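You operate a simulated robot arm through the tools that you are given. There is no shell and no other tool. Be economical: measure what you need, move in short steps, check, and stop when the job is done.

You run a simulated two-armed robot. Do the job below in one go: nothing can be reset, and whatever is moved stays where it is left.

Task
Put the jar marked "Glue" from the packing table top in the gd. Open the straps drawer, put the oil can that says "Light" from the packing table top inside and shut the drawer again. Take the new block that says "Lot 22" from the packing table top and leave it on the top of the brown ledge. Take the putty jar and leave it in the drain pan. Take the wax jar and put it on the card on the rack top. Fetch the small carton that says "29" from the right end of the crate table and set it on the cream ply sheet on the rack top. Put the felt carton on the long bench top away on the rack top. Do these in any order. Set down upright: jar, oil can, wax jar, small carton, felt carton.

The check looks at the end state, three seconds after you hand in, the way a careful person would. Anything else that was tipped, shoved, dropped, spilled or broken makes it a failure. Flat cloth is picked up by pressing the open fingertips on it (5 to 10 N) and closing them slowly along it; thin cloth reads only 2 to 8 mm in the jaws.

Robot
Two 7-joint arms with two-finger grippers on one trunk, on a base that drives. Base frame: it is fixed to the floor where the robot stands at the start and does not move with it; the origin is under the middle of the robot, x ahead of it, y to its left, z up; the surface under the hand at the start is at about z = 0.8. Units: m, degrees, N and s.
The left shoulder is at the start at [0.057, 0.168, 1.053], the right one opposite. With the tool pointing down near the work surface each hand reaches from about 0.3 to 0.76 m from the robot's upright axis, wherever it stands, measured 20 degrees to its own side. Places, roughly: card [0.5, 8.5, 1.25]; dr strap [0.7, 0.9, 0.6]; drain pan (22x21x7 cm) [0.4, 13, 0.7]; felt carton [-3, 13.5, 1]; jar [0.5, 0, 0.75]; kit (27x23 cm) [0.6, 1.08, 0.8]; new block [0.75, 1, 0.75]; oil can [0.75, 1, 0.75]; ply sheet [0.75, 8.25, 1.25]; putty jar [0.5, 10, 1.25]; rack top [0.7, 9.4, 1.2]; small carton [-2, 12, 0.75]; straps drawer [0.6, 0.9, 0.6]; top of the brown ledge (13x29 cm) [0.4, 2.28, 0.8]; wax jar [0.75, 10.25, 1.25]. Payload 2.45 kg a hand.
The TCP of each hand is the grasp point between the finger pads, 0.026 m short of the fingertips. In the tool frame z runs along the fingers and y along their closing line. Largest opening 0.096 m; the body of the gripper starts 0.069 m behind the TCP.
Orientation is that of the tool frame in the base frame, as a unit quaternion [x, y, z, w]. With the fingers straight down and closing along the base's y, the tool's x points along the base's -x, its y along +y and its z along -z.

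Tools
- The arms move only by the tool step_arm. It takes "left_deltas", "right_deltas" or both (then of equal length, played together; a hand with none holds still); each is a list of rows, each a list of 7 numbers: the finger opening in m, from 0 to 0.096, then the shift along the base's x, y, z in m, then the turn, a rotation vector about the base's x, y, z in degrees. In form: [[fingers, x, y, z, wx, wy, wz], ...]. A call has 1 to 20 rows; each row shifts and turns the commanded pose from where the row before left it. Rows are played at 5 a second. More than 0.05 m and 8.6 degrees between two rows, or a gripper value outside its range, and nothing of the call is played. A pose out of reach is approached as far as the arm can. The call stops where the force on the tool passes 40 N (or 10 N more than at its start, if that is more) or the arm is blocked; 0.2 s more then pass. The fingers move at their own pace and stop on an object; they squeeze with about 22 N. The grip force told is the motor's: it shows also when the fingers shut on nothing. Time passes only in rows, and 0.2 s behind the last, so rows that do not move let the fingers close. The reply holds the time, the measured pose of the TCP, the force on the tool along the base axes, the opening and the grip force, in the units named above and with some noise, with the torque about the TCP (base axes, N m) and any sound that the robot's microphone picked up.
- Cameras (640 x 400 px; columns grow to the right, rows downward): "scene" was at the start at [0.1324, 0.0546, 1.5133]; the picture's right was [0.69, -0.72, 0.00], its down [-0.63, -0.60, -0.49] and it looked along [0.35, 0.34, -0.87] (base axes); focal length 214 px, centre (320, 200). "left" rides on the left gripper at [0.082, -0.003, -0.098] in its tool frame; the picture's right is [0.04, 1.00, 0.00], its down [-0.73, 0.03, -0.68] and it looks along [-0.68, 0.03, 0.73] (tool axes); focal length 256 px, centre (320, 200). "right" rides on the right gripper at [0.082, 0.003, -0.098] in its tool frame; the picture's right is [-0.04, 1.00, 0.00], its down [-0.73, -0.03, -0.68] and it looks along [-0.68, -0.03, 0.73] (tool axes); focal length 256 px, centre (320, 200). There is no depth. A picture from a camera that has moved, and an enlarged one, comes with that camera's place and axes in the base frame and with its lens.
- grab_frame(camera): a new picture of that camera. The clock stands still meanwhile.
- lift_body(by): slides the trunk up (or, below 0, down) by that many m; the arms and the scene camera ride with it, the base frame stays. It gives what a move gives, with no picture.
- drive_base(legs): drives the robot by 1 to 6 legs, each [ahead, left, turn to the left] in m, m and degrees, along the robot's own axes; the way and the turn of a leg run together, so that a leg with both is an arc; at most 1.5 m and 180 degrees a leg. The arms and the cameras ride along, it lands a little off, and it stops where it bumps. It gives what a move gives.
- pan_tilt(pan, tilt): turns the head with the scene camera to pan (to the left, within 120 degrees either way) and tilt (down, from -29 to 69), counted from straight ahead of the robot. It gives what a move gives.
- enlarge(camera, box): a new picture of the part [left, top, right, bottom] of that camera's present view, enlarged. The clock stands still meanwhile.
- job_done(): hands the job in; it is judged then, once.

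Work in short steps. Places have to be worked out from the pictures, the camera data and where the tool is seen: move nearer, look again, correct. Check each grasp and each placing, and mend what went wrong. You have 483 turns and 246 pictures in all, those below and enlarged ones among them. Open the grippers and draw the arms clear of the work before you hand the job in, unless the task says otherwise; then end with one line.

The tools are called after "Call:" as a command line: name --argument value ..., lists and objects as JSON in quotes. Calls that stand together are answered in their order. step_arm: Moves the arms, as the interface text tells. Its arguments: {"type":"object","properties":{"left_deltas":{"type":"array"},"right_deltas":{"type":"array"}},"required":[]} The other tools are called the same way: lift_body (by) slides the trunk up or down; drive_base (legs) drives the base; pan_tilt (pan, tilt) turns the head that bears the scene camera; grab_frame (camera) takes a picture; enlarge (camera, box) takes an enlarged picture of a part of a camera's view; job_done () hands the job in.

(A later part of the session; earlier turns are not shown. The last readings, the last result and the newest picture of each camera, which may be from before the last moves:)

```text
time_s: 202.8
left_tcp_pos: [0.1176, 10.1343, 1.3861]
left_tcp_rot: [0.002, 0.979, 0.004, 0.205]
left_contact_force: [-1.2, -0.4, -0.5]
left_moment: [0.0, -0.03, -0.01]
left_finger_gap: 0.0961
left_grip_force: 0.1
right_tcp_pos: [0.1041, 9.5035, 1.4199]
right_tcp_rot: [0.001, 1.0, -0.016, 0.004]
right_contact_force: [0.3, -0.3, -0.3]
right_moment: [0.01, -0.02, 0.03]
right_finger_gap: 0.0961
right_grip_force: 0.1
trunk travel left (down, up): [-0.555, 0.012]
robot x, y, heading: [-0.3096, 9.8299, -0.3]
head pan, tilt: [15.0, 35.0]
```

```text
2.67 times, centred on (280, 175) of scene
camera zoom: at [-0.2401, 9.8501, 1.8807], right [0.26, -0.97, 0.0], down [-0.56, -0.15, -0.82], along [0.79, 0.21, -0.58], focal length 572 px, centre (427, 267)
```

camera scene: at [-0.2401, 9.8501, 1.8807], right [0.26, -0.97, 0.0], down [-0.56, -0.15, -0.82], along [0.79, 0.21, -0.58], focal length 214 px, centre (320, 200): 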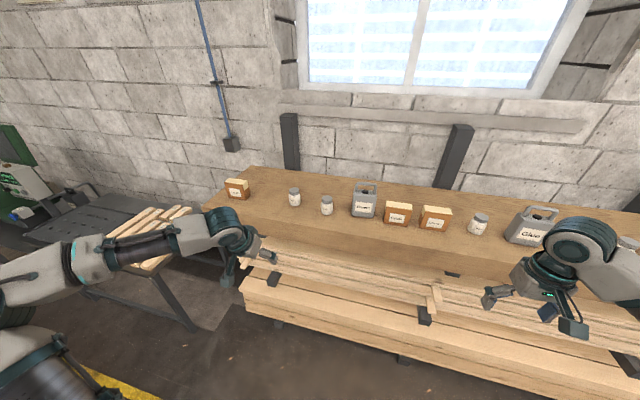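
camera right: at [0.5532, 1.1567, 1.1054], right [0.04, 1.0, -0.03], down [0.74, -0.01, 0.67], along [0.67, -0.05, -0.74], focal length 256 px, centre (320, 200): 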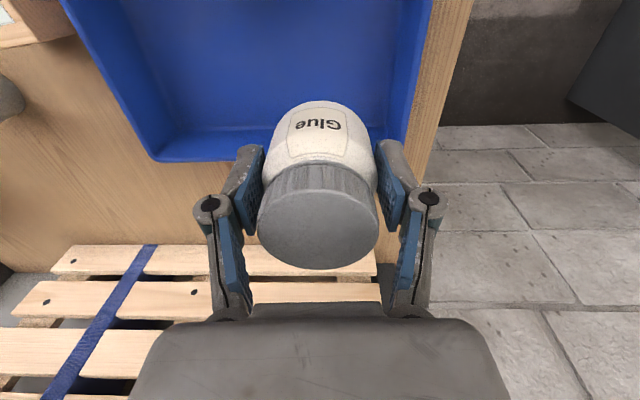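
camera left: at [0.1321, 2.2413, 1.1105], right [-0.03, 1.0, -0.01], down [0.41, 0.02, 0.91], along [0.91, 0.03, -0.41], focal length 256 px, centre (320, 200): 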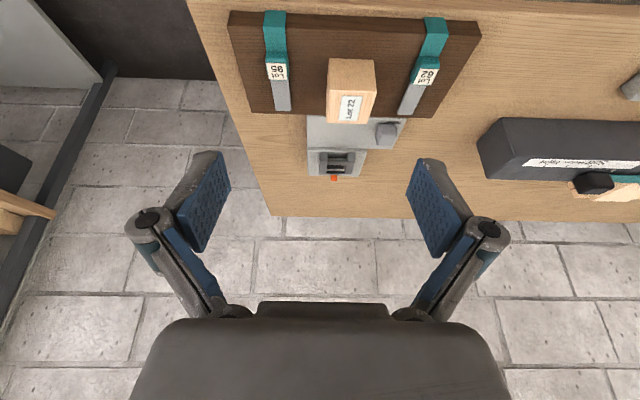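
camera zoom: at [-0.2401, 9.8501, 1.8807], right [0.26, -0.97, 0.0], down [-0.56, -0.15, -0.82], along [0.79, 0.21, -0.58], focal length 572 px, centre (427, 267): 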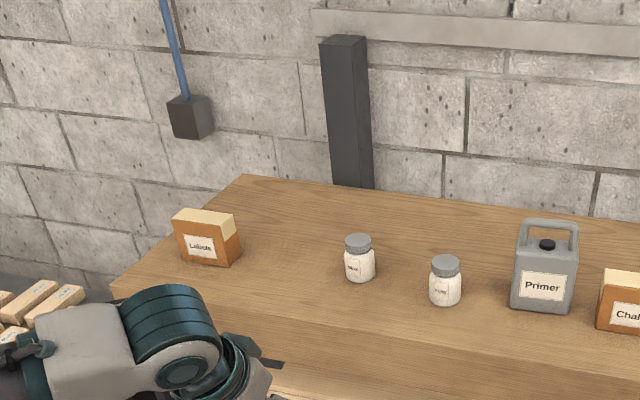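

Call:
enlarge --camera "scene" --box '[270, 170, 350, 225]'

Call:
enlarge --camera "scene" --box '[360, 170, 620, 300]'

```text
7.27 times, centred on (310, 198) of scene
camera zoom: at [-0.2401, 9.8501, 1.8807], right [0.26, -0.97, 0.0], down [-0.56, -0.15, -0.82], along [0.79, 0.21, -0.58], focal length 1560 px, centre (393, 218)
```

zoom: 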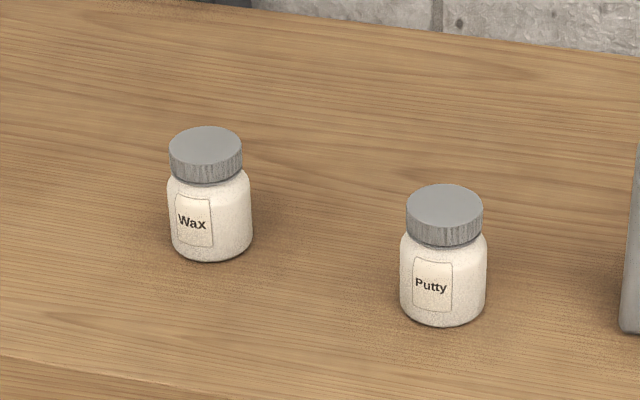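

```text
2.46 times, centred on (490, 235) of scene
camera zoom: at [-0.2401, 9.8501, 1.8807], right [0.26, -0.97, 0.0], down [-0.56, -0.15, -0.82], along [0.79, 0.21, -0.58], focal length 528 px, centre (-98, 114)
```

zoom: 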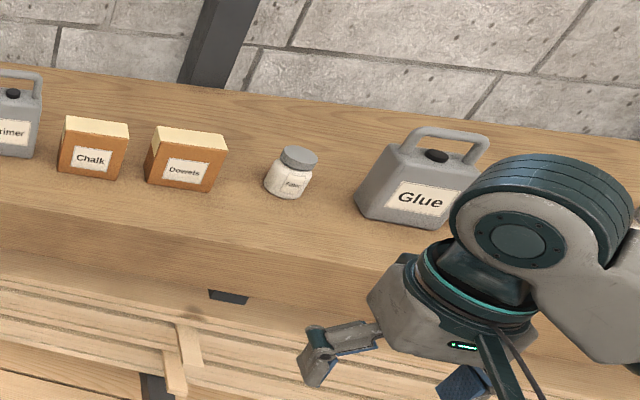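

Wax and Putty jars identified. Get the left camera view for triangulation.

Call:
grab_frame --camera "left"

```text
134 pictures are left
camera left: at [0.0032, 10.1288, 1.4437], right [-0.03, 1.0, -0.01], down [0.4, 0.02, 0.92], along [0.92, 0.03, -0.4], focal length 256 px, centre (320, 200)
```

left: 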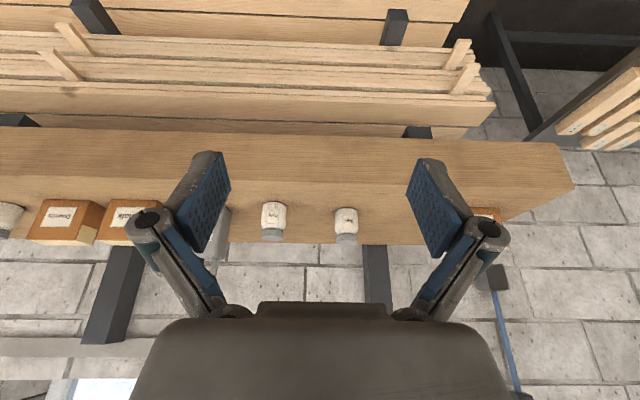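

Rack top z≈1.205, front edge x≈0.45. Wax jar ≈[0.618,10.215], Putty ≈[0.592,10.035]. Drive closer so left takes Wax and right takes Putty.

Call:
drive_base --legs '[[0.28, 0.2, 0.3]]'

Call:
grab_frame --camera "left"

Call:
grab_frame --camera "scene"

```text
time_s: 205.0
left_tcp_pos: [0.3919, 10.3247, 1.3896]
left_tcp_rot: [0.001, 0.978, 0.007, 0.206]
left_contact_force: [-0.8, 0.4, -0.1]
left_moment: [-0.02, 0.0, -0.03]
left_finger_gap: 0.096
left_grip_force: 0.0
right_tcp_pos: [0.3812, 9.6922, 1.4181]
right_tcp_rot: [0.0, 1.0, -0.012, 0.006]
right_contact_force: [0.9, 0.0, -1.1]
right_moment: [0.05, -0.03, 0.0]
right_finger_gap: 0.0959
right_grip_force: 0.0
trunk travel left (down, up): [-0.555, 0.012]
robot x, y, heading: [-0.0308, 10.0232, 0.1]
head pan, tilt: [15.0, 35.0]
```

```text
133 pictures are left
camera left: at [0.2772, 10.3176, 1.4466], right [-0.04, 1.0, 0.0], down [0.4, 0.02, 0.92], along [0.92, 0.04, -0.4], focal length 256 px, centre (320, 200)
```

left: 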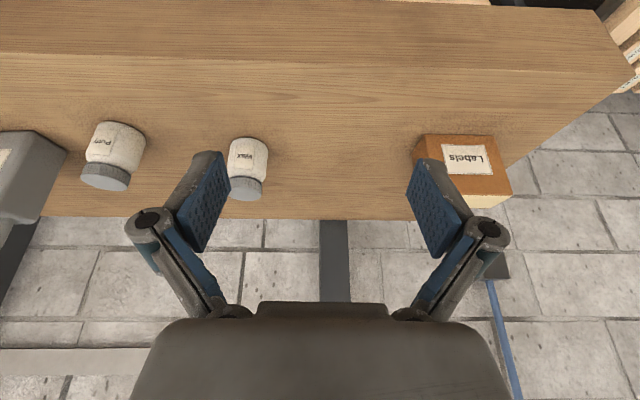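

```text
132 pictures are left
camera scene: at [0.034, 10.0409, 1.881], right [0.26, -0.97, 0.0], down [-0.55, -0.15, -0.82], along [0.79, 0.22, -0.57], focal length 214 px, centre (320, 200)
```

scene: 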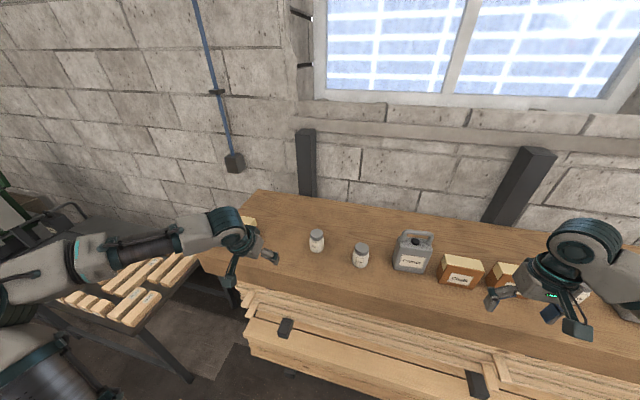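

Wax refined ≈[0.62,10.222]. Move the left hand to pre-grasp.

Call:
step_arm --left_deltas '[[0.096, 0.0352, -0.0206, -0.004, 0, 0, 0], [0.096, 0.0352, -0.0206, -0.004, 0, 0, 0], [0.096, 0.0352, -0.0206, -0.004, 0, 0, 0], [0.096, 0.0352, -0.0206, -0.004, 0, 0, 0], [0.096, 0.0352, -0.0206, -0.004, 0, 0, 0], [0.096, 0, 0, 0, 0, 0, 0]]'

Call:
grab_frame --camera "left"

```text
time_s: 206.4
left_tcp_pos: [0.5688, 10.2277, 1.3674]
left_tcp_rot: [0.0, 0.978, 0.005, 0.206]
left_contact_force: [-0.2, -0.1, -0.1]
left_moment: [0.01, -0.01, 0.0]
left_finger_gap: 0.0959
left_grip_force: 0.1
right_tcp_pos: [0.382, 9.6988, 1.4191]
right_tcp_rot: [0.0, 1.0, -0.014, 0.005]
right_contact_force: [-0.5, -0.3, 0.5]
right_moment: [-0.01, -0.02, -0.01]
right_finger_gap: 0.0961
right_grip_force: 0.0
trunk travel left (down, up): [-0.555, 0.012]
robot x, y, heading: [-0.0333, 10.0253, 0.0]
head pan, tilt: [15.0, 35.0]
```

```text
131 pictures are left
camera left: at [0.4544, 10.2217, 1.4252], right [-0.04, 1.0, 0.0], down [0.4, 0.02, 0.92], along [0.92, 0.04, -0.4], focal length 256 px, centre (320, 200)
```

left: 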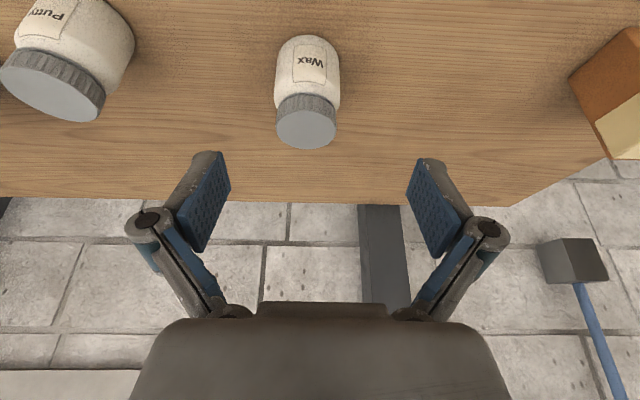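

Refined to [0.632,10.218]. Descend and close.

Call:
step_arm --left_deltas '[[0.096, 0.021, -0.004, -0.039, 0, 0, 0], [0.096, 0.021, -0.003, -0.039, 0, 0, 0], [0.096, 0.021, -0.002, -0.039, 0, 0, 0], [0.08, 0, 0, 0, 0, 0, 0], [0.06, 0, 0, 0, 0, 0, 0], [0.045, 0, 0, 0, 0, 0, 0], [0.04, 0, 0, 0, 0, 0, 0], [0.04, 0, 0, 0, 0, 0, 0]]'

Call:
grab_frame --camera "left"

```text
time_s: 208.2
left_tcp_pos: [0.607, 10.2316, 1.2548]
left_tcp_rot: [0.001, 0.978, 0.008, 0.207]
left_contact_force: [-0.1, -0.5, 0.1]
left_moment: [0.07, 0.01, 0.01]
left_finger_gap: 0.0405
left_grip_force: 0.5
left hand out of reach, approached as far as the arm can: row 2, 3
right_tcp_pos: [0.3827, 9.6896, 1.4196]
right_tcp_rot: [0.002, 1.0, -0.011, 0.005]
right_contact_force: [-0.2, -0.7, 0.1]
right_moment: [0.02, 0.01, 0.02]
right_finger_gap: 0.0959
right_grip_force: 0.0
trunk travel left (down, up): [-0.555, 0.012]
robot x, y, heading: [-0.029, 10.0231, 0.0]
head pan, tilt: [15.0, 35.0]
```

```text
130 pictures are left
camera left: at [0.4918, 10.2239, 1.3122], right [-0.04, 1.0, 0.0], down [0.4, 0.02, 0.92], along [0.92, 0.03, -0.4], focal length 256 px, centre (320, 200)
```

left: 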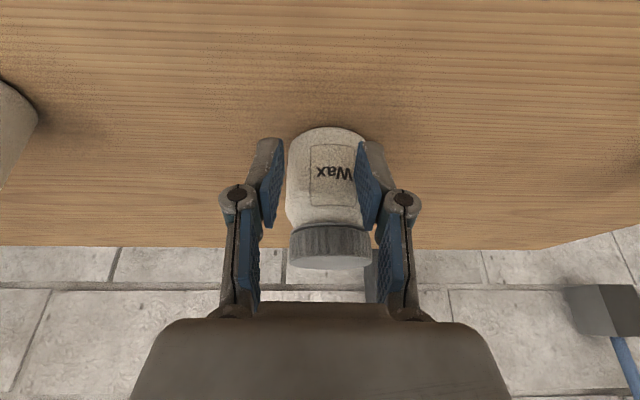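

Out of reach by ~2.5 cm; fingers closed just in front of the jar (still upright). Back off, open, drive 8 cm forward.

Call:
step_arm --left_deltas '[[0.04, -0.045, 0, 0.0, 0, 0, 0], [0.04, -0.03, 0, 0.03, 0, 0, 0], [0.06, -0.03, 0, 0.04, 0, 0, 0], [0.096, -0.03, 0, 0.04, 0, 0, 0], [0.096, -0.03, 0, 0.03, 0, 0, 0], [0.096, 0, 0, 0, 0, 0, 0]]'

Call:
drive_base --legs '[[0.09, 0, 0]]'

Call:
grab_frame --camera "left"

```text
time_s: 209.6
left_tcp_pos: [0.4399, 10.2416, 1.3942]
left_tcp_rot: [-0.001, 0.979, 0.005, 0.205]
left_contact_force: [0.0, 0.8, 0.3]
left_moment: [0.0, 0.01, -0.01]
left_finger_gap: 0.0959
left_grip_force: 0.1
right_tcp_pos: [0.3828, 9.7019, 1.4202]
right_tcp_rot: [-0.001, 1.0, -0.015, 0.006]
right_contact_force: [-0.1, -0.4, -0.8]
right_moment: [-0.01, -0.01, 0.0]
right_finger_gap: 0.0959
right_grip_force: 0.2
trunk travel left (down, up): [-0.555, 0.012]
robot x, y, heading: [-0.0304, 10.0284, 0.1]
head pan, tilt: [15.0, 35.0]
```

```text
time_s: 210.7
left_tcp_pos: [0.5175, 10.2422, 1.3986]
left_tcp_rot: [0.001, 0.978, 0.005, 0.211]
left_contact_force: [-0.4, -0.2, 0.3]
left_moment: [-0.01, -0.02, 0.01]
left_finger_gap: 0.0959
left_grip_force: 0.0
right_tcp_pos: [0.4593, 9.7011, 1.425]
right_tcp_rot: [0.002, 1.0, -0.014, 0.011]
right_contact_force: [-0.5, 0.2, 0.4]
right_moment: [0.05, 0.0, 0.0]
right_finger_gap: 0.0961
right_grip_force: 0.1
trunk travel left (down, up): [-0.555, 0.012]
robot x, y, heading: [0.0594, 10.0247, 0.0]
head pan, tilt: [15.0, 35.0]
```

```text
129 pictures are left
camera left: at [0.4027, 10.2362, 1.456], right [-0.04, 1.0, -0.01], down [0.39, 0.02, 0.92], along [0.92, 0.03, -0.39], focal length 256 px, centre (320, 200)
```

left: 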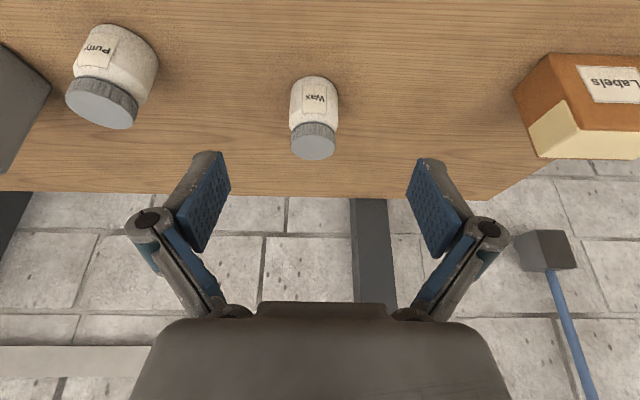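

Jar now at ≈[0.648,10.235]. Approach and grasp again.

Call:
step_arm --left_deltas '[[0.096, 0.041, -0.004, -0.02, 0, 0, 0], [0.096, 0.041, -0.003, -0.02, 0, 0, 0], [0.096, 0.0163, 0, -0.0363, 0, 0, 0], [0.096, 0.0163, 0, -0.0363, 0, 0, 0], [0.096, 0.0163, 0, -0.0363, 0, 0, 0], [0.096, 0, 0, 0, 0, 0, 0]]'

Call:
grab_frame --camera "left"

```text
time_s: 212.1
left_tcp_pos: [0.6587, 10.2316, 1.2482]
left_tcp_rot: [0.0, 0.978, 0.007, 0.208]
left_contact_force: [-0.2, -0.4, -0.2]
left_moment: [-0.05, 0.01, -0.01]
left_finger_gap: 0.0961
left_grip_force: 0.0
right_tcp_pos: [0.4682, 9.6961, 1.4218]
right_tcp_rot: [0.001, 1.0, -0.013, 0.008]
right_contact_force: [0.8, -1.0, 0.2]
right_moment: [0.01, -0.02, 0.02]
right_finger_gap: 0.0962
right_grip_force: 0.0
trunk travel left (down, up): [-0.555, 0.012]
robot x, y, heading: [0.0606, 10.0271, 0.3]
head pan, tilt: [15.0, 35.0]
```

```text
128 pictures are left
camera left: at [0.5438, 10.2248, 1.3053], right [-0.04, 1.0, 0.0], down [0.39, 0.02, 0.92], along [0.92, 0.03, -0.39], focal length 256 px, centre (320, 200)
```

left: 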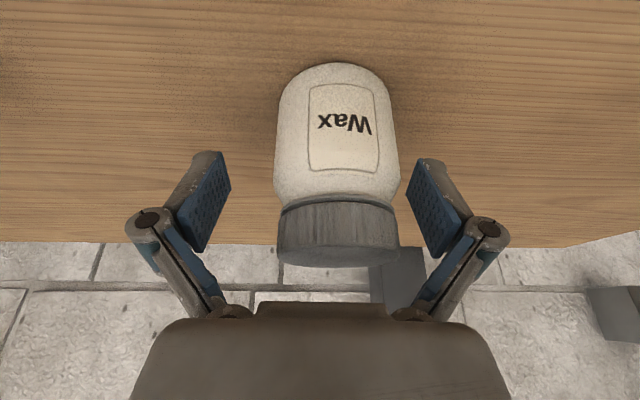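

Jar is between fingers, slightly left. Shift and close.

Call:
step_arm --left_deltas '[[0.096, -0.003, 0.008, 0, 0, 0, 0], [0.08, 0, 0, 0, 0, 0, 0], [0.06, 0, 0, 0, 0, 0, 0], [0.045, 0, 0, 0, 0, 0, 0], [0.04, 0, 0, 0, 0, 0, 0], [0.04, 0, 0, 0, 0, 0, 0]]'

Call:
step_arm --left_deltas '[[0.04, 0, 0, 0.03, 0, 0, 0], [0.04, -0.01, 0, 0.04, 0, 0, 0], [0.04, -0.02, 0.01, 0.04, 0, 0, 0], [0.04, -0.03, 0.02, 0.03, 0, 0, 0], [0.04, -0.04, 0.02, 0.01, 0, 0, 0], [0.04, -0.04, 0.02, 0, 0, 0, 0]]'

Call:
grab_frame --camera "left"

```text
time_s: 213.5
left_tcp_pos: [0.6572, 10.2381, 1.2464]
left_tcp_rot: [0.001, 0.979, 0.007, 0.206]
left_contact_force: [-0.1, 0.2, -0.1]
left_moment: [0.01, -0.01, 0.02]
left_finger_gap: 0.0592
left_grip_force: 21.7
right_tcp_pos: [0.4714, 9.6975, 1.4199]
right_tcp_rot: [0.001, 1.0, -0.013, 0.006]
right_contact_force: [0.2, -0.5, 0.9]
right_moment: [-0.03, 0.02, 0.02]
right_finger_gap: 0.0958
right_grip_force: 0.0
trunk travel left (down, up): [-0.555, 0.012]
robot x, y, heading: [0.0606, 10.0255, 0.1]
head pan, tilt: [15.0, 35.0]
```

```text
time_s: 214.9
left_tcp_pos: [0.516, 10.3125, 1.3983]
left_tcp_rot: [0.001, 0.978, 0.006, 0.208]
left_contact_force: [-0.3, 0.8, -2.0]
left_moment: [-0.04, -0.02, -0.02]
left_finger_gap: 0.0592
left_grip_force: 22.1
right_tcp_pos: [0.468, 9.7021, 1.422]
right_tcp_rot: [0.001, 1.0, -0.015, 0.007]
right_contact_force: [-0.4, -0.3, 0.0]
right_moment: [-0.04, -0.01, 0.0]
right_finger_gap: 0.0958
right_grip_force: 0.0
trunk travel left (down, up): [-0.555, 0.012]
robot x, y, heading: [0.0608, 10.0278, -0.2]
head pan, tilt: [15.0, 35.0]
```

```text
127 pictures are left
camera left: at [0.4, 10.3066, 1.4551], right [-0.04, 1.0, -0.01], down [0.39, 0.02, 0.92], along [0.92, 0.03, -0.39], focal length 256 px, centre (320, 200)
```

left: 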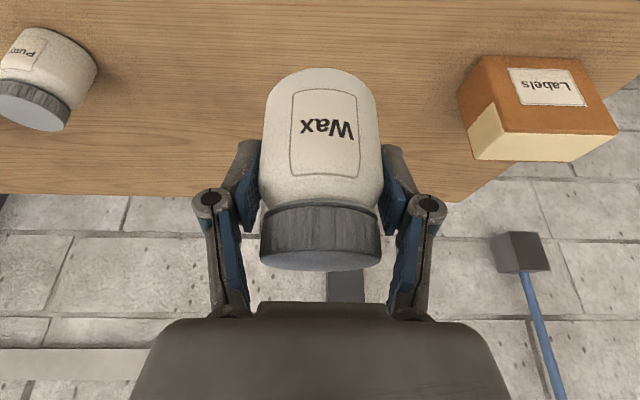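

Wax held. Now the right hand goes for Putty (≈[0.594,10.047]).

Call:
step_arm --right_deltas '[[0.096, -0.015, 0, 0.025, 0, 0, 0], [0.096, -0.01, 0.045, 0, 0, 0, 0], [0.096, 0, 0.049, 0, 0, 0, 0], [0.096, 0, 0.049, 0, 0, 0, 0], [0.096, 0, 0.049, 0, 0, 0, 0], [0.096, 0, 0.049, 0, 0, 0, 0], [0.096, 0, 0.049, 0, 0, 0, 0], [0.096, 0, 0.049, 0, 0, 0, 0], [0.096, 0.045, 0.006, 0, 0, 0, 0], [0.096, 0.045, 0, 0, 0, 0, 0], [0.096, 0.045, 0, 0, 0, 0, 0], [0.096, 0.016, 0, -0.04, 0, 0, 0], [0.096, 0, 0, 0, 0, 0, 0]]'

Call:
grab_frame --camera "right"

```text
time_s: 217.7
left_tcp_pos: [0.5183, 10.3139, 1.3969]
left_tcp_rot: [0.001, 0.978, 0.005, 0.207]
left_contact_force: [-0.4, 0.3, -2.0]
left_moment: [0.04, -0.01, 0.03]
left_finger_gap: 0.0595
left_grip_force: 22.1
right_tcp_pos: [0.598, 10.0481, 1.405]
right_tcp_rot: [0.0, 1.0, -0.016, 0.006]
right_contact_force: [-0.7, -0.7, -0.4]
right_moment: [-0.03, -0.04, 0.01]
right_finger_gap: 0.096
right_grip_force: 0.1
trunk travel left (down, up): [-0.555, 0.012]
robot x, y, heading: [0.0597, 10.0258, -0.0]
head pan, tilt: [15.0, 35.0]
```

```text
126 pictures are left
camera right: at [0.515, 10.0558, 1.5025], right [0.04, 1.0, -0.03], down [0.72, -0.01, 0.69], along [0.69, -0.05, -0.72], focal length 256 px, centre (320, 200)
```

right: 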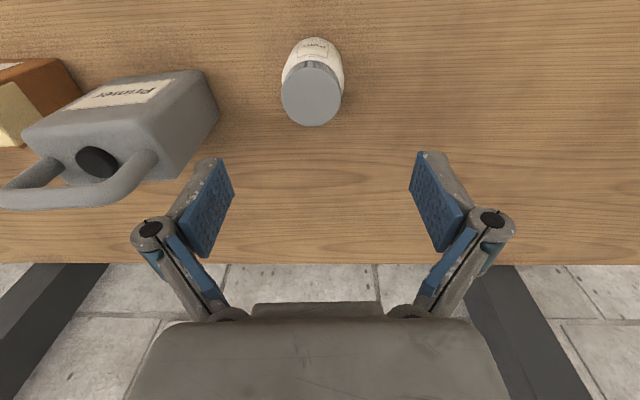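

Primer can's side is near (y≈9.97). I yaw the right hand -40° to clear it, and use a narrower opening.

Call:
step_arm --right_deltas '[[0.085, 0.0005, -0.002, 0, 0, 0, -8], [0.085, 0.0005, -0.002, 0, 0, 0, -8], [0.085, 0.0005, -0.002, 0, 0, 0, -8], [0.085, 0.0005, -0.002, 0, 0, 0, -8], [0.085, 0, 0, 0, 0, 0, -8], [0.085, 0, 0, -0.03, 0, 0, 0], [0.085, 0, 0, 0, 0, 0, 0]]'

Call:
grab_frame --camera "right"

```text
time_s: 219.3
left_tcp_pos: [0.519, 10.3099, 1.3958]
left_tcp_rot: [0.0, 0.978, 0.007, 0.207]
left_contact_force: [0.0, -0.4, -2.6]
left_moment: [-0.04, -0.03, 0.02]
left_finger_gap: 0.059
left_grip_force: 22.2
right_tcp_pos: [0.6011, 10.0365, 1.3744]
right_tcp_rot: [0.343, 0.939, -0.016, 0.001]
right_contact_force: [-0.2, -0.4, -0.4]
right_moment: [0.0, -0.01, -0.02]
right_finger_gap: 0.0846
right_grip_force: 0.0
trunk travel left (down, up): [-0.555, 0.012]
robot x, y, heading: [0.0599, 10.0262, 0.0]
head pan, tilt: [15.0, 35.0]
```

```text
125 pictures are left
camera right: at [0.5404, 10.0956, 1.472], right [0.67, 0.74, -0.03], down [0.55, -0.47, 0.69], along [0.49, -0.48, -0.72], focal length 256 px, centre (320, 200)
```

right: 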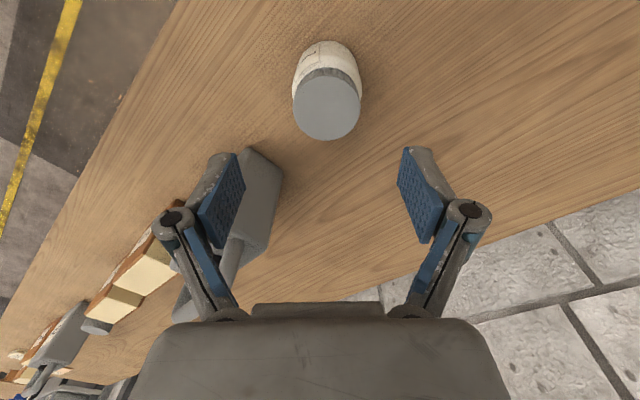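

Aligned within 2–3 mm. Narrow to 0.073 and descend.

Call:
step_arm --right_deltas '[[0.073, 0, 0.002, -0.02, 0, 0, 0], [0.073, 0, 0, -0.02, 0, 0, 0], [0.073, 0, 0, 0, 0, 0, 0]]'

Call:
grab_frame --camera "right"

```text
time_s: 220.1
left_tcp_pos: [0.5175, 10.3115, 1.3969]
left_tcp_rot: [0.001, 0.978, 0.006, 0.207]
left_contact_force: [0.7, -0.4, -1.9]
left_moment: [0.0, -0.05, -0.02]
left_finger_gap: 0.0595
left_grip_force: 21.9
right_tcp_pos: [0.599, 10.0392, 1.3364]
right_tcp_rot: [0.342, 0.94, -0.016, 0.002]
right_contact_force: [-0.2, -0.6, 0.1]
right_moment: [0.01, -0.01, -0.01]
right_finger_gap: 0.073
right_grip_force: 0.1
trunk travel left (down, up): [-0.555, 0.012]
robot x, y, heading: [0.0577, 10.025, -0.1]
head pan, tilt: [15.0, 35.0]
```

```text
124 pictures are left
camera right: at [0.5392, 10.0986, 1.4327], right [0.67, 0.74, -0.03], down [0.55, -0.47, 0.69], along [0.5, -0.48, -0.72], focal length 256 px, centre (320, 200)
```

right: 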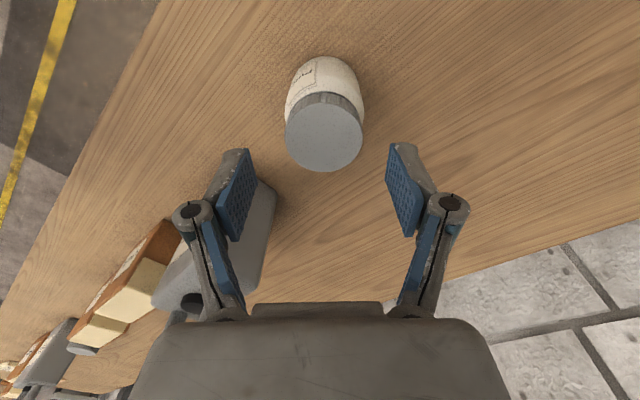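

The can corner is close to the left finger; rotate another -32° for more clearance.

Call:
step_arm --right_deltas '[[0.073, 0, 0, 0, 0, 0, -8], [0.073, 0, 0, 0, 0, 0, -8], [0.073, 0, 0, 0, 0, 0, -8], [0.073, 0, 0, 0, 0, 0, -8], [0.073, 0, 0, 0, 0, 0, 0]]'

Call:
grab_frame --camera "right"

```text
time_s: 221.3
left_tcp_pos: [0.5192, 10.3105, 1.397]
left_tcp_rot: [-0.001, 0.978, 0.006, 0.207]
left_contact_force: [-0.5, -0.5, -1.8]
left_moment: [-0.01, -0.01, 0.01]
left_finger_gap: 0.0595
left_grip_force: 22.1
right_tcp_pos: [0.5997, 10.0388, 1.3352]
right_tcp_rot: [0.589, 0.808, -0.016, -0.004]
right_contact_force: [0.2, 0.1, 0.4]
right_moment: [-0.03, -0.02, -0.01]
right_finger_gap: 0.073
right_grip_force: 0.1
trunk travel left (down, up): [-0.555, 0.012]
robot x, y, heading: [0.0599, 10.0269, 0.4]
head pan, tilt: [15.0, 35.0]
```

```text
123 pictures are left
camera right: at [0.5801, 10.1214, 1.4322], right [0.96, 0.27, -0.03], down [0.21, -0.69, 0.69], along [0.16, -0.67, -0.72], focal length 256 px, centre (320, 200)
```

right: 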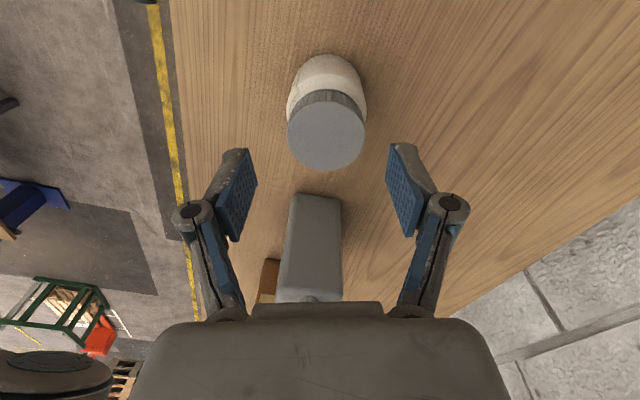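

Clear now. Descend and close on Putty.

Call:
step_arm --right_deltas '[[0.073, 0.001, 0.001, -0.043, 0, 0, 0], [0.073, 0, 0, -0.043, 0, 0, 0], [0.073, 0, 0, 0, 0, 0, 0], [0.06, 0, 0, 0, 0, 0, 0], [0.045, 0, 0, 0, 0, 0, 0], [0.04, 0, 0, 0, 0, 0, 0], [0.04, 0, 0, 0, 0, 0, 0]]'

Call:
grab_frame --camera "right"

```text
time_s: 222.9
left_tcp_pos: [0.5174, 10.3119, 1.3968]
left_tcp_rot: [0.001, 0.978, 0.005, 0.207]
left_contact_force: [0.5, 0.9, -2.2]
left_moment: [-0.02, 0.02, 0.0]
left_finger_gap: 0.0592
left_grip_force: 21.9
right_tcp_pos: [0.5995, 10.0389, 1.2514]
right_tcp_rot: [0.588, 0.808, -0.015, -0.002]
right_contact_force: [-1.6, 0.4, 4.1]
right_moment: [0.05, -0.12, 0.0]
right_finger_gap: 0.0592
right_grip_force: 22.3
trunk travel left (down, up): [-0.555, 0.012]
robot x, y, heading: [0.0615, 10.0272, 0.1]
head pan, tilt: [15.0, 35.0]
```

```text
122 pictures are left
camera right: at [0.5796, 10.1216, 1.3474], right [0.96, 0.27, -0.03], down [0.21, -0.69, 0.69], along [0.17, -0.67, -0.72], focal length 256 px, centre (320, 200)
```

right: 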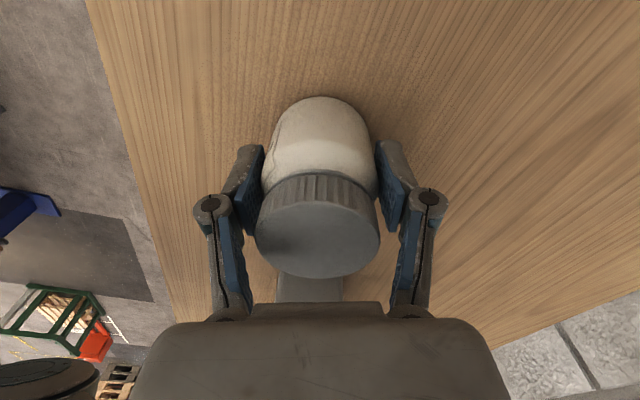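

Putty gripped. Lift straight up, then yaw back and retract.

Call:
step_arm --right_deltas '[[0.04, 0, 0, 0.04, 0, 0, 0], [0.04, 0, 0.003, 0.045, 0, 0, 0], [0.04, 0, 0.003, 0.045, 0, 0, 0], [0.04, 0, 0.003, 0.045, 0, 0, 0], [0.04, -0.015, 0, 0, 0, 0, 8], [0.04, -0.015, 0, 0, 0, 0, 8], [0.04, -0.015, 0, 0, 0, 0, 8], [0.04, -0.02, 0, 0, 0, 0, 8], [0.04, -0.02, -0.01, 0, 0, 0, 8], [0.04, -0.02, -0.01, 0, 0, 0, 8], [0.04, -0.02, -0.02, 0, 0, 0, 8], [0.04, -0.02, -0.03, 0, 0, 0, 8], [0.04, -0.0, -0.04, 0, 0, 0, 8], [0.04, -0.0, -0.04, 0, 0, 0, 0]]'

Call:
grab_frame --camera "scene"

```text
time_s: 225.9
left_tcp_pos: [0.5175, 10.3085, 1.398]
left_tcp_rot: [0.001, 0.978, 0.007, 0.207]
left_contact_force: [0.3, 0.1, -3.0]
left_moment: [0.04, 0.01, 0.01]
left_finger_gap: 0.0592
left_grip_force: 21.6
right_tcp_pos: [0.4541, 9.8956, 1.4235]
right_tcp_rot: [-0.001, 1.0, -0.013, 0.006]
right_contact_force: [-0.4, -0.3, -1.9]
right_moment: [0.04, -0.02, 0.0]
right_finger_gap: 0.0593
right_grip_force: 21.8
trunk travel left (down, up): [-0.555, 0.012]
robot x, y, heading: [0.0613, 10.028, 0.2]
head pan, tilt: [15.0, 35.0]
```

```text
121 pictures are left
camera scene: at [0.1305, 10.0466, 1.8807], right [0.26, -0.97, 0.0], down [-0.56, -0.15, -0.82], along [0.79, 0.21, -0.58], focal length 214 px, centre (320, 200)
```

scene: 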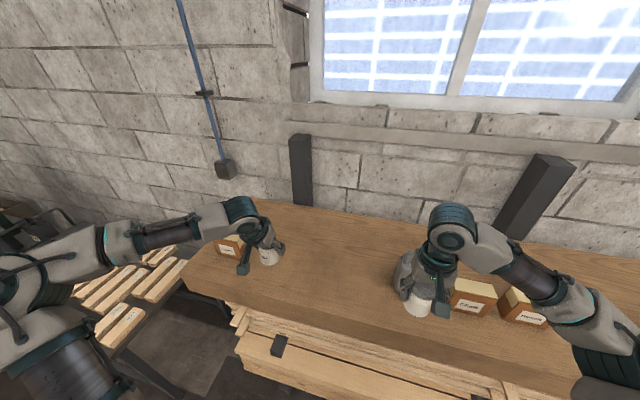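

Both jars held. Back off and drive right to the card at y≈8.5.

Call:
drive_base --legs '[[-0.3, 0, 0], [0, -1.35, 0]]'

Call:
pan_tilt --pan 0 --tilt 35

Call:
grab_frame --camera "scene"

```text
time_s: 234.3
left_tcp_pos: [0.2194, 8.9717, 1.3967]
left_tcp_rot: [0.0, 0.978, 0.004, 0.207]
left_contact_force: [1.3, -0.2, -2.2]
left_moment: [-0.01, 0.01, -0.02]
left_finger_gap: 0.0591
left_grip_force: 21.6
right_tcp_pos: [0.157, 8.5601, 1.4252]
right_tcp_rot: [0.001, 1.0, -0.016, 0.006]
right_contact_force: [-0.6, 0.1, -2.4]
right_moment: [-0.01, -0.02, -0.03]
right_finger_gap: 0.0589
right_grip_force: 22.1
trunk travel left (down, up): [-0.555, 0.012]
robot x, y, heading: [-0.2418, 8.6818, 0.0]
head pan, tilt: [15.0, 35.0]
```

```text
time_s: 235.1
left_tcp_pos: [0.2164, 8.966, 1.3983]
left_tcp_rot: [0.001, 0.978, 0.006, 0.208]
left_contact_force: [0.2, 0.8, -1.6]
left_moment: [-0.01, -0.01, 0.0]
left_finger_gap: 0.0594
left_grip_force: 22.0
right_tcp_pos: [0.1536, 8.5574, 1.4253]
right_tcp_rot: [0.0, 1.0, -0.014, 0.007]
right_contact_force: [-1.0, -0.1, -2.4]
right_moment: [-0.05, -0.01, 0.04]
right_finger_gap: 0.059
right_grip_force: 21.9
trunk travel left (down, up): [-0.555, 0.012]
robot x, y, heading: [-0.2412, 8.6797, 0.2]
head pan, tilt: [0.0, 35.0]
```

```text
120 pictures are left
camera scene: at [-0.164, 8.6853, 1.8806], right [0.0, -1.0, 0.0], down [-0.58, 0.0, -0.82], along [0.82, 0.0, -0.58], focal length 214 px, centre (320, 200)
```

scene: 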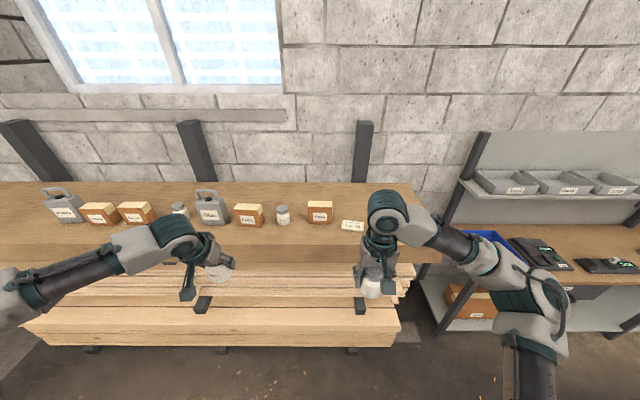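

Call:
enlarge --camera "scene" --box '[240, 180, 430, 260]'

Call:
grab_frame --camera "right"

```text
3.37 times, centred on (335, 220) of scene
camera zoom: at [-0.164, 8.6853, 1.8806], right [0.0, -1.0, 0.0], down [-0.58, 0.0, -0.82], along [0.82, 0.0, -0.58], focal length 722 px, centre (270, 133)
```

zoom: 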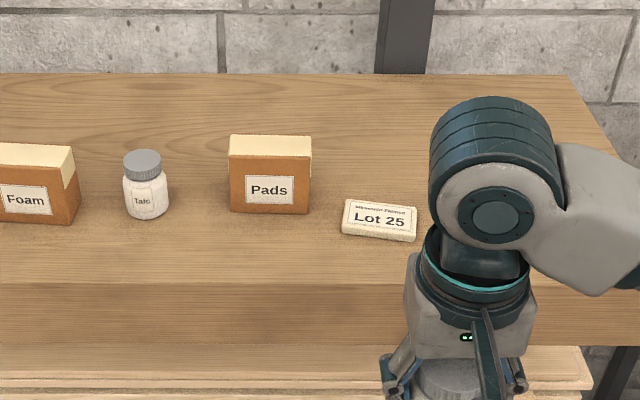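

```text
118 pictures are left
camera right: at [0.0706, 8.5638, 1.5222], right [0.04, 1.0, -0.03], down [0.72, -0.01, 0.69], along [0.69, -0.05, -0.72], focal length 256 px, centre (320, 200)
```

right: 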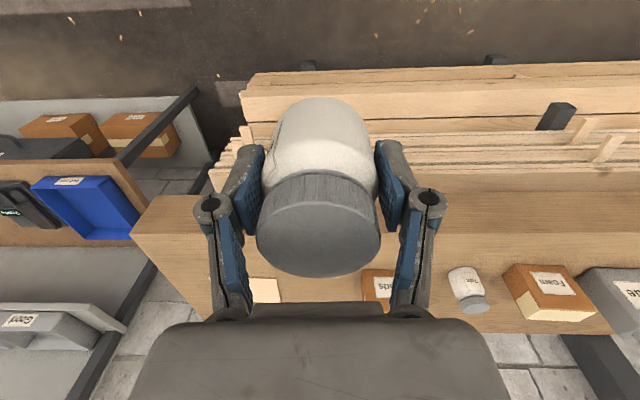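

Lot 25 object may be the "card"; the hand blocks the rest. Drive a bit further right and look again.

Call:
drive_base --legs '[[0.05, -0.35, 0]]'

Call:
pan_tilt --pan 5 --tilt 40

Call:
grab_frame --camera "scene"

Call:
grab_frame --camera "left"

```text
time_s: 237.4
left_tcp_pos: [0.266, 8.645, 1.3938]
left_tcp_rot: [-0.004, 0.978, -0.004, 0.208]
left_contact_force: [0.1, 0.0, -3.4]
left_moment: [-0.02, -0.04, 0.0]
left_finger_gap: 0.0595
left_grip_force: 22.0
right_tcp_pos: [0.2031, 8.2356, 1.4279]
right_tcp_rot: [-0.002, 1.0, -0.023, 0.008]
right_contact_force: [-1.5, 0.8, -1.8]
right_moment: [-0.04, -0.08, 0.02]
right_finger_gap: 0.059
right_grip_force: 21.8
trunk travel left (down, up): [-0.555, 0.012]
robot x, y, heading: [-0.1897, 8.3355, 0.1]
head pan, tilt: [0.0, 35.0]
```

```text
time_s: 238.0
left_tcp_pos: [0.2637, 8.5967, 1.4028]
left_tcp_rot: [0.001, 0.978, 0.013, 0.209]
left_contact_force: [0.1, -0.7, -1.6]
left_moment: [0.05, -0.01, 0.03]
left_finger_gap: 0.0592
left_grip_force: 22.4
right_tcp_pos: [0.2009, 8.1876, 1.4248]
right_tcp_rot: [-0.001, 1.0, -0.007, 0.009]
right_contact_force: [1.6, -1.3, -1.3]
right_moment: [0.08, 0.06, -0.04]
right_finger_gap: 0.059
right_grip_force: 22.4
trunk travel left (down, up): [-0.555, 0.012]
robot x, y, heading: [-0.189, 8.3376, 0.2]
head pan, tilt: [5.0, 40.0]
```

```text
117 pictures are left
camera scene: at [-0.1174, 8.3034, 1.8729], right [0.09, -1.0, -0.02], down [-0.64, -0.04, -0.76], along [0.76, 0.08, -0.64], focal length 214 px, centre (320, 200)
```

scene: 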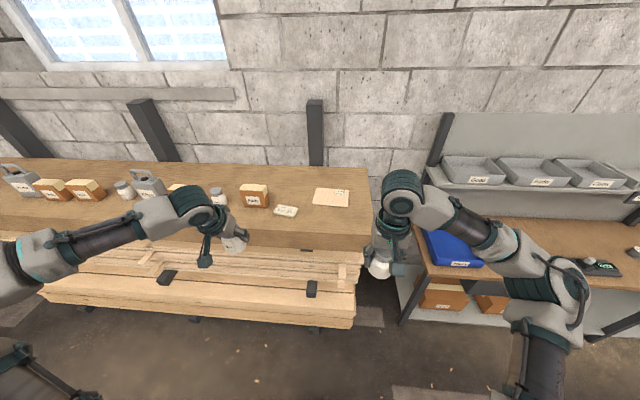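

```text
116 pictures are left
camera left: at [0.1486, 8.5902, 1.4606], right [-0.04, 1.0, 0.01], down [0.39, 0.01, 0.92], along [0.92, 0.04, -0.39], focal length 256 px, centre (320, 200)
```

left: 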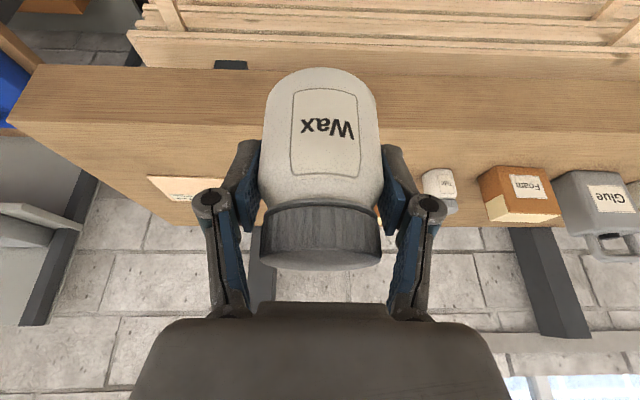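

Call:
enlarge --camera "scene" --box '[230, 170, 370, 240]'

```text
4.57 times, centred on (300, 205) of scene
camera zoom: at [-0.1174, 8.3034, 1.8729], right [0.09, -1.0, -0.02], down [-0.64, -0.04, -0.76], along [0.76, 0.08, -0.64], focal length 980 px, centre (411, 177)
```

zoom: 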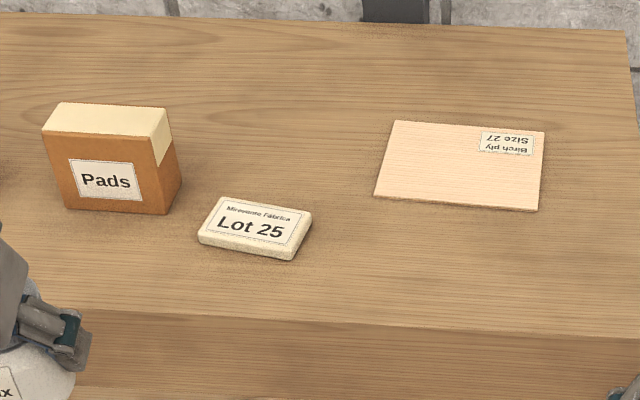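

The "Lot 25" cream piece at ≈[0.578,8.533] is where the card should be; the ply sheet is at ≈[0.69,8.335]. Drive closer to set Wax on the card.

Call:
drive_base --legs '[[0.2, 0, 0]]'

Call:
pan_tilt --pan 10 --tilt 50

Call:
grab_frame --camera "scene"

Call:
grab_frame --camera "left"

```text
time_s: 239.6
left_tcp_pos: [0.4582, 8.6373, 1.3981]
left_tcp_rot: [-0.003, 0.977, -0.002, 0.211]
left_contact_force: [-0.4, 0.7, -1.9]
left_moment: [-0.02, 0.0, 0.0]
left_finger_gap: 0.0593
left_grip_force: 22.3
right_tcp_pos: [0.3952, 8.2277, 1.4307]
right_tcp_rot: [-0.002, 1.0, -0.021, 0.011]
right_contact_force: [-1.6, 0.4, -2.1]
right_moment: [-0.04, -0.03, -0.03]
right_finger_gap: 0.0591
right_grip_force: 22.2
trunk travel left (down, up): [-0.555, 0.012]
robot x, y, heading: [0.0129, 8.3358, 0.1]
head pan, tilt: [5.0, 40.0]
```

```text
time_s: 240.3
left_tcp_pos: [0.4587, 8.6393, 1.3986]
left_tcp_rot: [-0.004, 0.978, -0.001, 0.211]
left_contact_force: [0.3, 0.2, -2.2]
left_moment: [-0.07, -0.03, 0.0]
left_finger_gap: 0.0593
left_grip_force: 22.5
right_tcp_pos: [0.3941, 8.2307, 1.4292]
right_tcp_rot: [-0.004, 1.0, -0.02, 0.012]
right_contact_force: [-1.7, 0.7, -1.7]
right_moment: [-0.06, -0.03, 0.01]
right_finger_gap: 0.059
right_grip_force: 21.7
trunk travel left (down, up): [-0.555, 0.012]
robot x, y, heading: [0.0116, 8.3436, 0.1]
head pan, tilt: [10.0, 50.0]
```

```text
114 pictures are left
camera scene: at [0.0707, 8.3786, 1.8588], right [0.18, -0.98, 0.01], down [-0.76, -0.14, -0.64], along [0.63, 0.1, -0.77], focal length 214 px, centre (320, 200)
```

scene: 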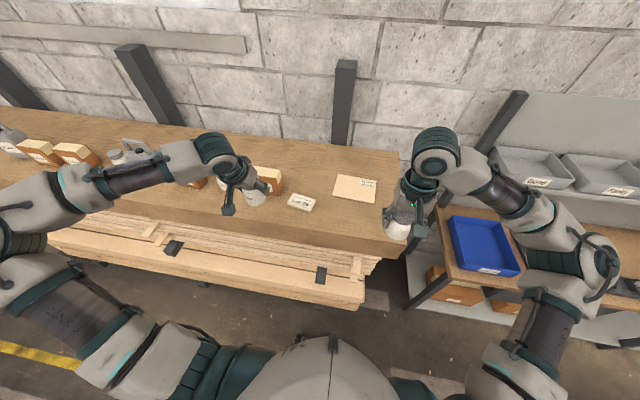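

```text
113 pictures are left
camera left: at [0.3426, 8.6335, 1.4554], right [-0.04, 1.0, -0.02], down [0.39, 0.03, 0.92], along [0.92, 0.03, -0.39], focal length 256 px, centre (320, 200)
```

left: 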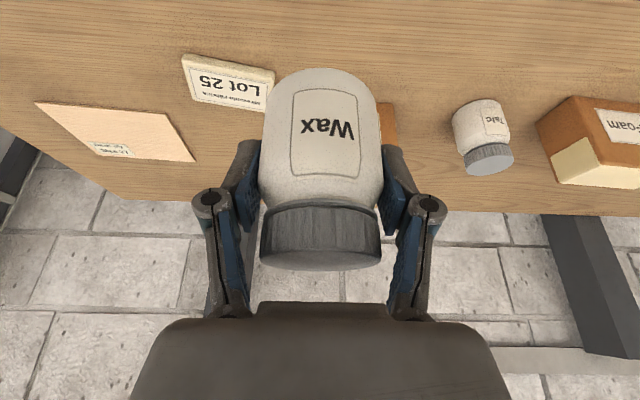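

Card centre ≈[0.572,8.534], top ≈1.22. Move Wax above it.

Call:
step_arm --left_deltas '[[0.04, 0.0283, -0.0263, 0, 0, 0, 0], [0.04, 0.0283, -0.0263, -0.01, 0, 0, 0], [0.04, 0.0283, -0.0263, -0.03, 0, 0, 0], [0.04, 0.0283, -0.0263, -0.03, 0, 0, 0], [0.04, 0, 0, 0, 0, 0, 0]]'

Call:
grab_frame --camera "left"

Call:
enlarge --camera "scene" --box '[220, 140, 380, 240]'

```text
time_s: 241.8
left_tcp_pos: [0.5672, 8.4932, 1.341]
left_tcp_rot: [-0.015, 0.977, 0.012, 0.212]
left_contact_force: [0.7, -1.3, -1.7]
left_moment: [0.03, -0.03, -0.01]
left_finger_gap: 0.0595
left_grip_force: 22.0
right_tcp_pos: [0.3864, 8.175, 1.4267]
right_tcp_rot: [-0.002, 1.0, -0.002, 0.015]
right_contact_force: [0.5, -1.8, -0.3]
right_moment: [0.09, 0.01, 0.02]
right_finger_gap: 0.0591
right_grip_force: 22.5
trunk travel left (down, up): [-0.555, 0.012]
robot x, y, heading: [0.0134, 8.3392, 0.0]
head pan, tilt: [10.0, 50.0]
stopped in row 5 (left hand): the arm was blocked; the commanded pose is now the measured one
```

```text
112 pictures are left
camera left: at [0.4514, 8.4836, 1.3975], right [-0.07, 1.0, 0.0], down [0.38, 0.03, 0.92], along [0.92, 0.06, -0.38], focal length 256 px, centre (320, 200)
```

left: 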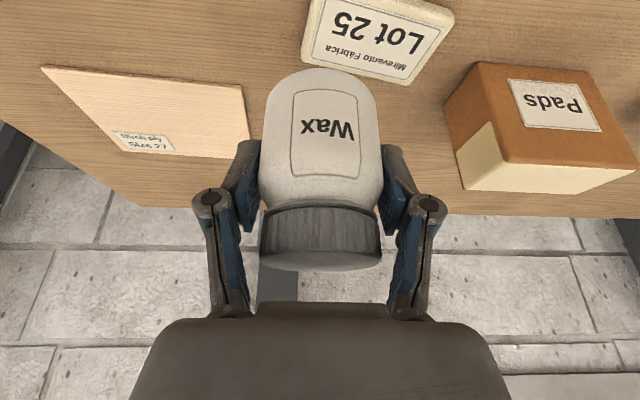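

```text
4.00 times, centred on (300, 190) of scene
camera zoom: at [0.071, 8.3638, 1.8589], right [0.18, -0.98, 0.01], down [-0.76, -0.14, -0.64], along [0.63, 0.11, -0.77], focal length 858 px, centre (400, 240)
```

zoom: 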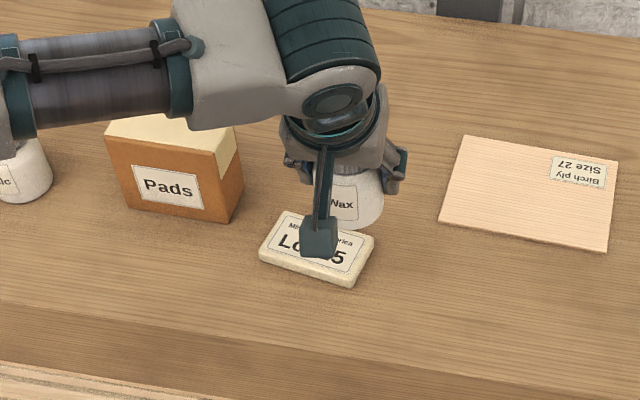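

The whole robot seems to sway with the trunk raised; wait and re-read.

Call:
step_arm --left_deltas '[[0.04, 0, 0, 0, 0, 0, 0], [0.04, 0, 0, 0, 0, 0, 0], [0.04, 0, 0, 0, 0, 0, 0], [0.04, 0, 0, 0, 0, 0, 0], [0.04, 0, 0, 0, 0, 0, 0]]'

Call:
step_arm --left_deltas '[[0.04, 0, 0, 0, 0, 0, 0], [0.04, 0, 0, 0, 0, 0, 0]]'

```text
time_s: 243.2
left_tcp_pos: [0.5628, 8.4752, 1.3387]
left_tcp_rot: [0.004, 0.977, 0.019, 0.213]
left_contact_force: [0.1, 0.2, -2.4]
left_moment: [-0.03, 0.01, -0.02]
left_finger_gap: 0.0593
left_grip_force: 22.1
right_tcp_pos: [0.3845, 8.1737, 1.4278]
right_tcp_rot: [-0.003, 1.0, -0.003, 0.015]
right_contact_force: [0.2, 0.6, -1.8]
right_moment: [-0.04, 0.02, 0.0]
right_finger_gap: 0.0593
right_grip_force: 22.5
trunk travel left (down, up): [-0.555, 0.012]
robot x, y, heading: [0.0113, 8.3367, 0.3]
head pan, tilt: [10.0, 50.0]
stopped in row 5 (left hand): the arm was blocked; the commanded pose is now the measured one
```

```text
time_s: 243.8
left_tcp_pos: [0.5667, 8.4778, 1.3407]
left_tcp_rot: [-0.006, 0.977, 0.013, 0.213]
left_contact_force: [0.0, -0.9, -1.3]
left_moment: [0.03, 0.01, 0.01]
left_finger_gap: 0.0594
left_grip_force: 21.6
right_tcp_pos: [0.3868, 8.1657, 1.4271]
right_tcp_rot: [-0.003, 1.0, -0.002, 0.014]
right_contact_force: [0.4, -0.3, -1.2]
right_moment: [0.03, 0.06, -0.01]
right_finger_gap: 0.059
right_grip_force: 21.7
trunk travel left (down, up): [-0.555, 0.012]
robot x, y, heading: [0.0148, 8.3304, 0.2]
head pan, tilt: [10.0, 50.0]
```

Something blocks the left arm; look at the left forearm and nearby cans.

Call:
pan_tilt --pan 35 --tilt 40

Call:
grab_frame --camera "scene"

Call:
grab_frame --camera "right"

```text
time_s: 244.6
left_tcp_pos: [0.5659, 8.5089, 1.338]
left_tcp_rot: [-0.012, 0.977, 0.004, 0.213]
left_contact_force: [0.1, 1.2, -1.5]
left_moment: [-0.16, 0.0, -0.07]
left_finger_gap: 0.0595
left_grip_force: 22.0
right_tcp_pos: [0.3859, 8.1967, 1.4305]
right_tcp_rot: [-0.003, 1.0, -0.011, 0.015]
right_contact_force: [-0.3, 0.8, -1.9]
right_moment: [0.01, -0.01, -0.01]
right_finger_gap: 0.059
right_grip_force: 21.8
trunk travel left (down, up): [-0.555, 0.012]
robot x, y, heading: [0.0126, 8.3333, -0.1]
head pan, tilt: [35.0, 40.0]
```

```text
110 pictures are left
camera scene: at [0.0684, 8.4274, 1.8712], right [0.58, -0.82, 0.02], down [-0.53, -0.39, -0.75], along [0.62, 0.43, -0.66], focal length 214 px, centre (320, 200)
```

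scene: 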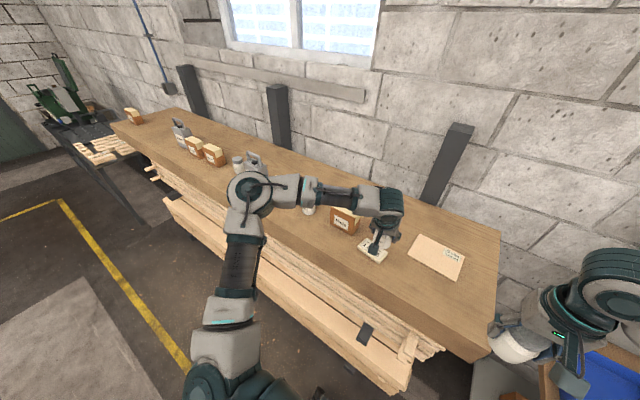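

```text
109 pictures are left
camera right: at [0.3014, 8.2038, 1.526], right [0.03, 1.0, -0.02], down [0.71, -0.01, 0.7], along [0.7, -0.04, -0.71], focal length 256 px, centre (320, 200)
```

right: 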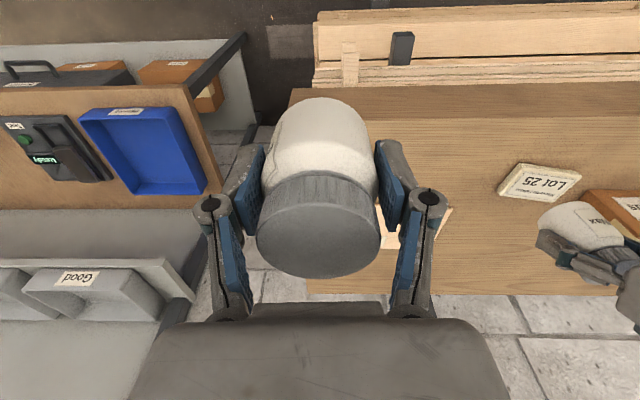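

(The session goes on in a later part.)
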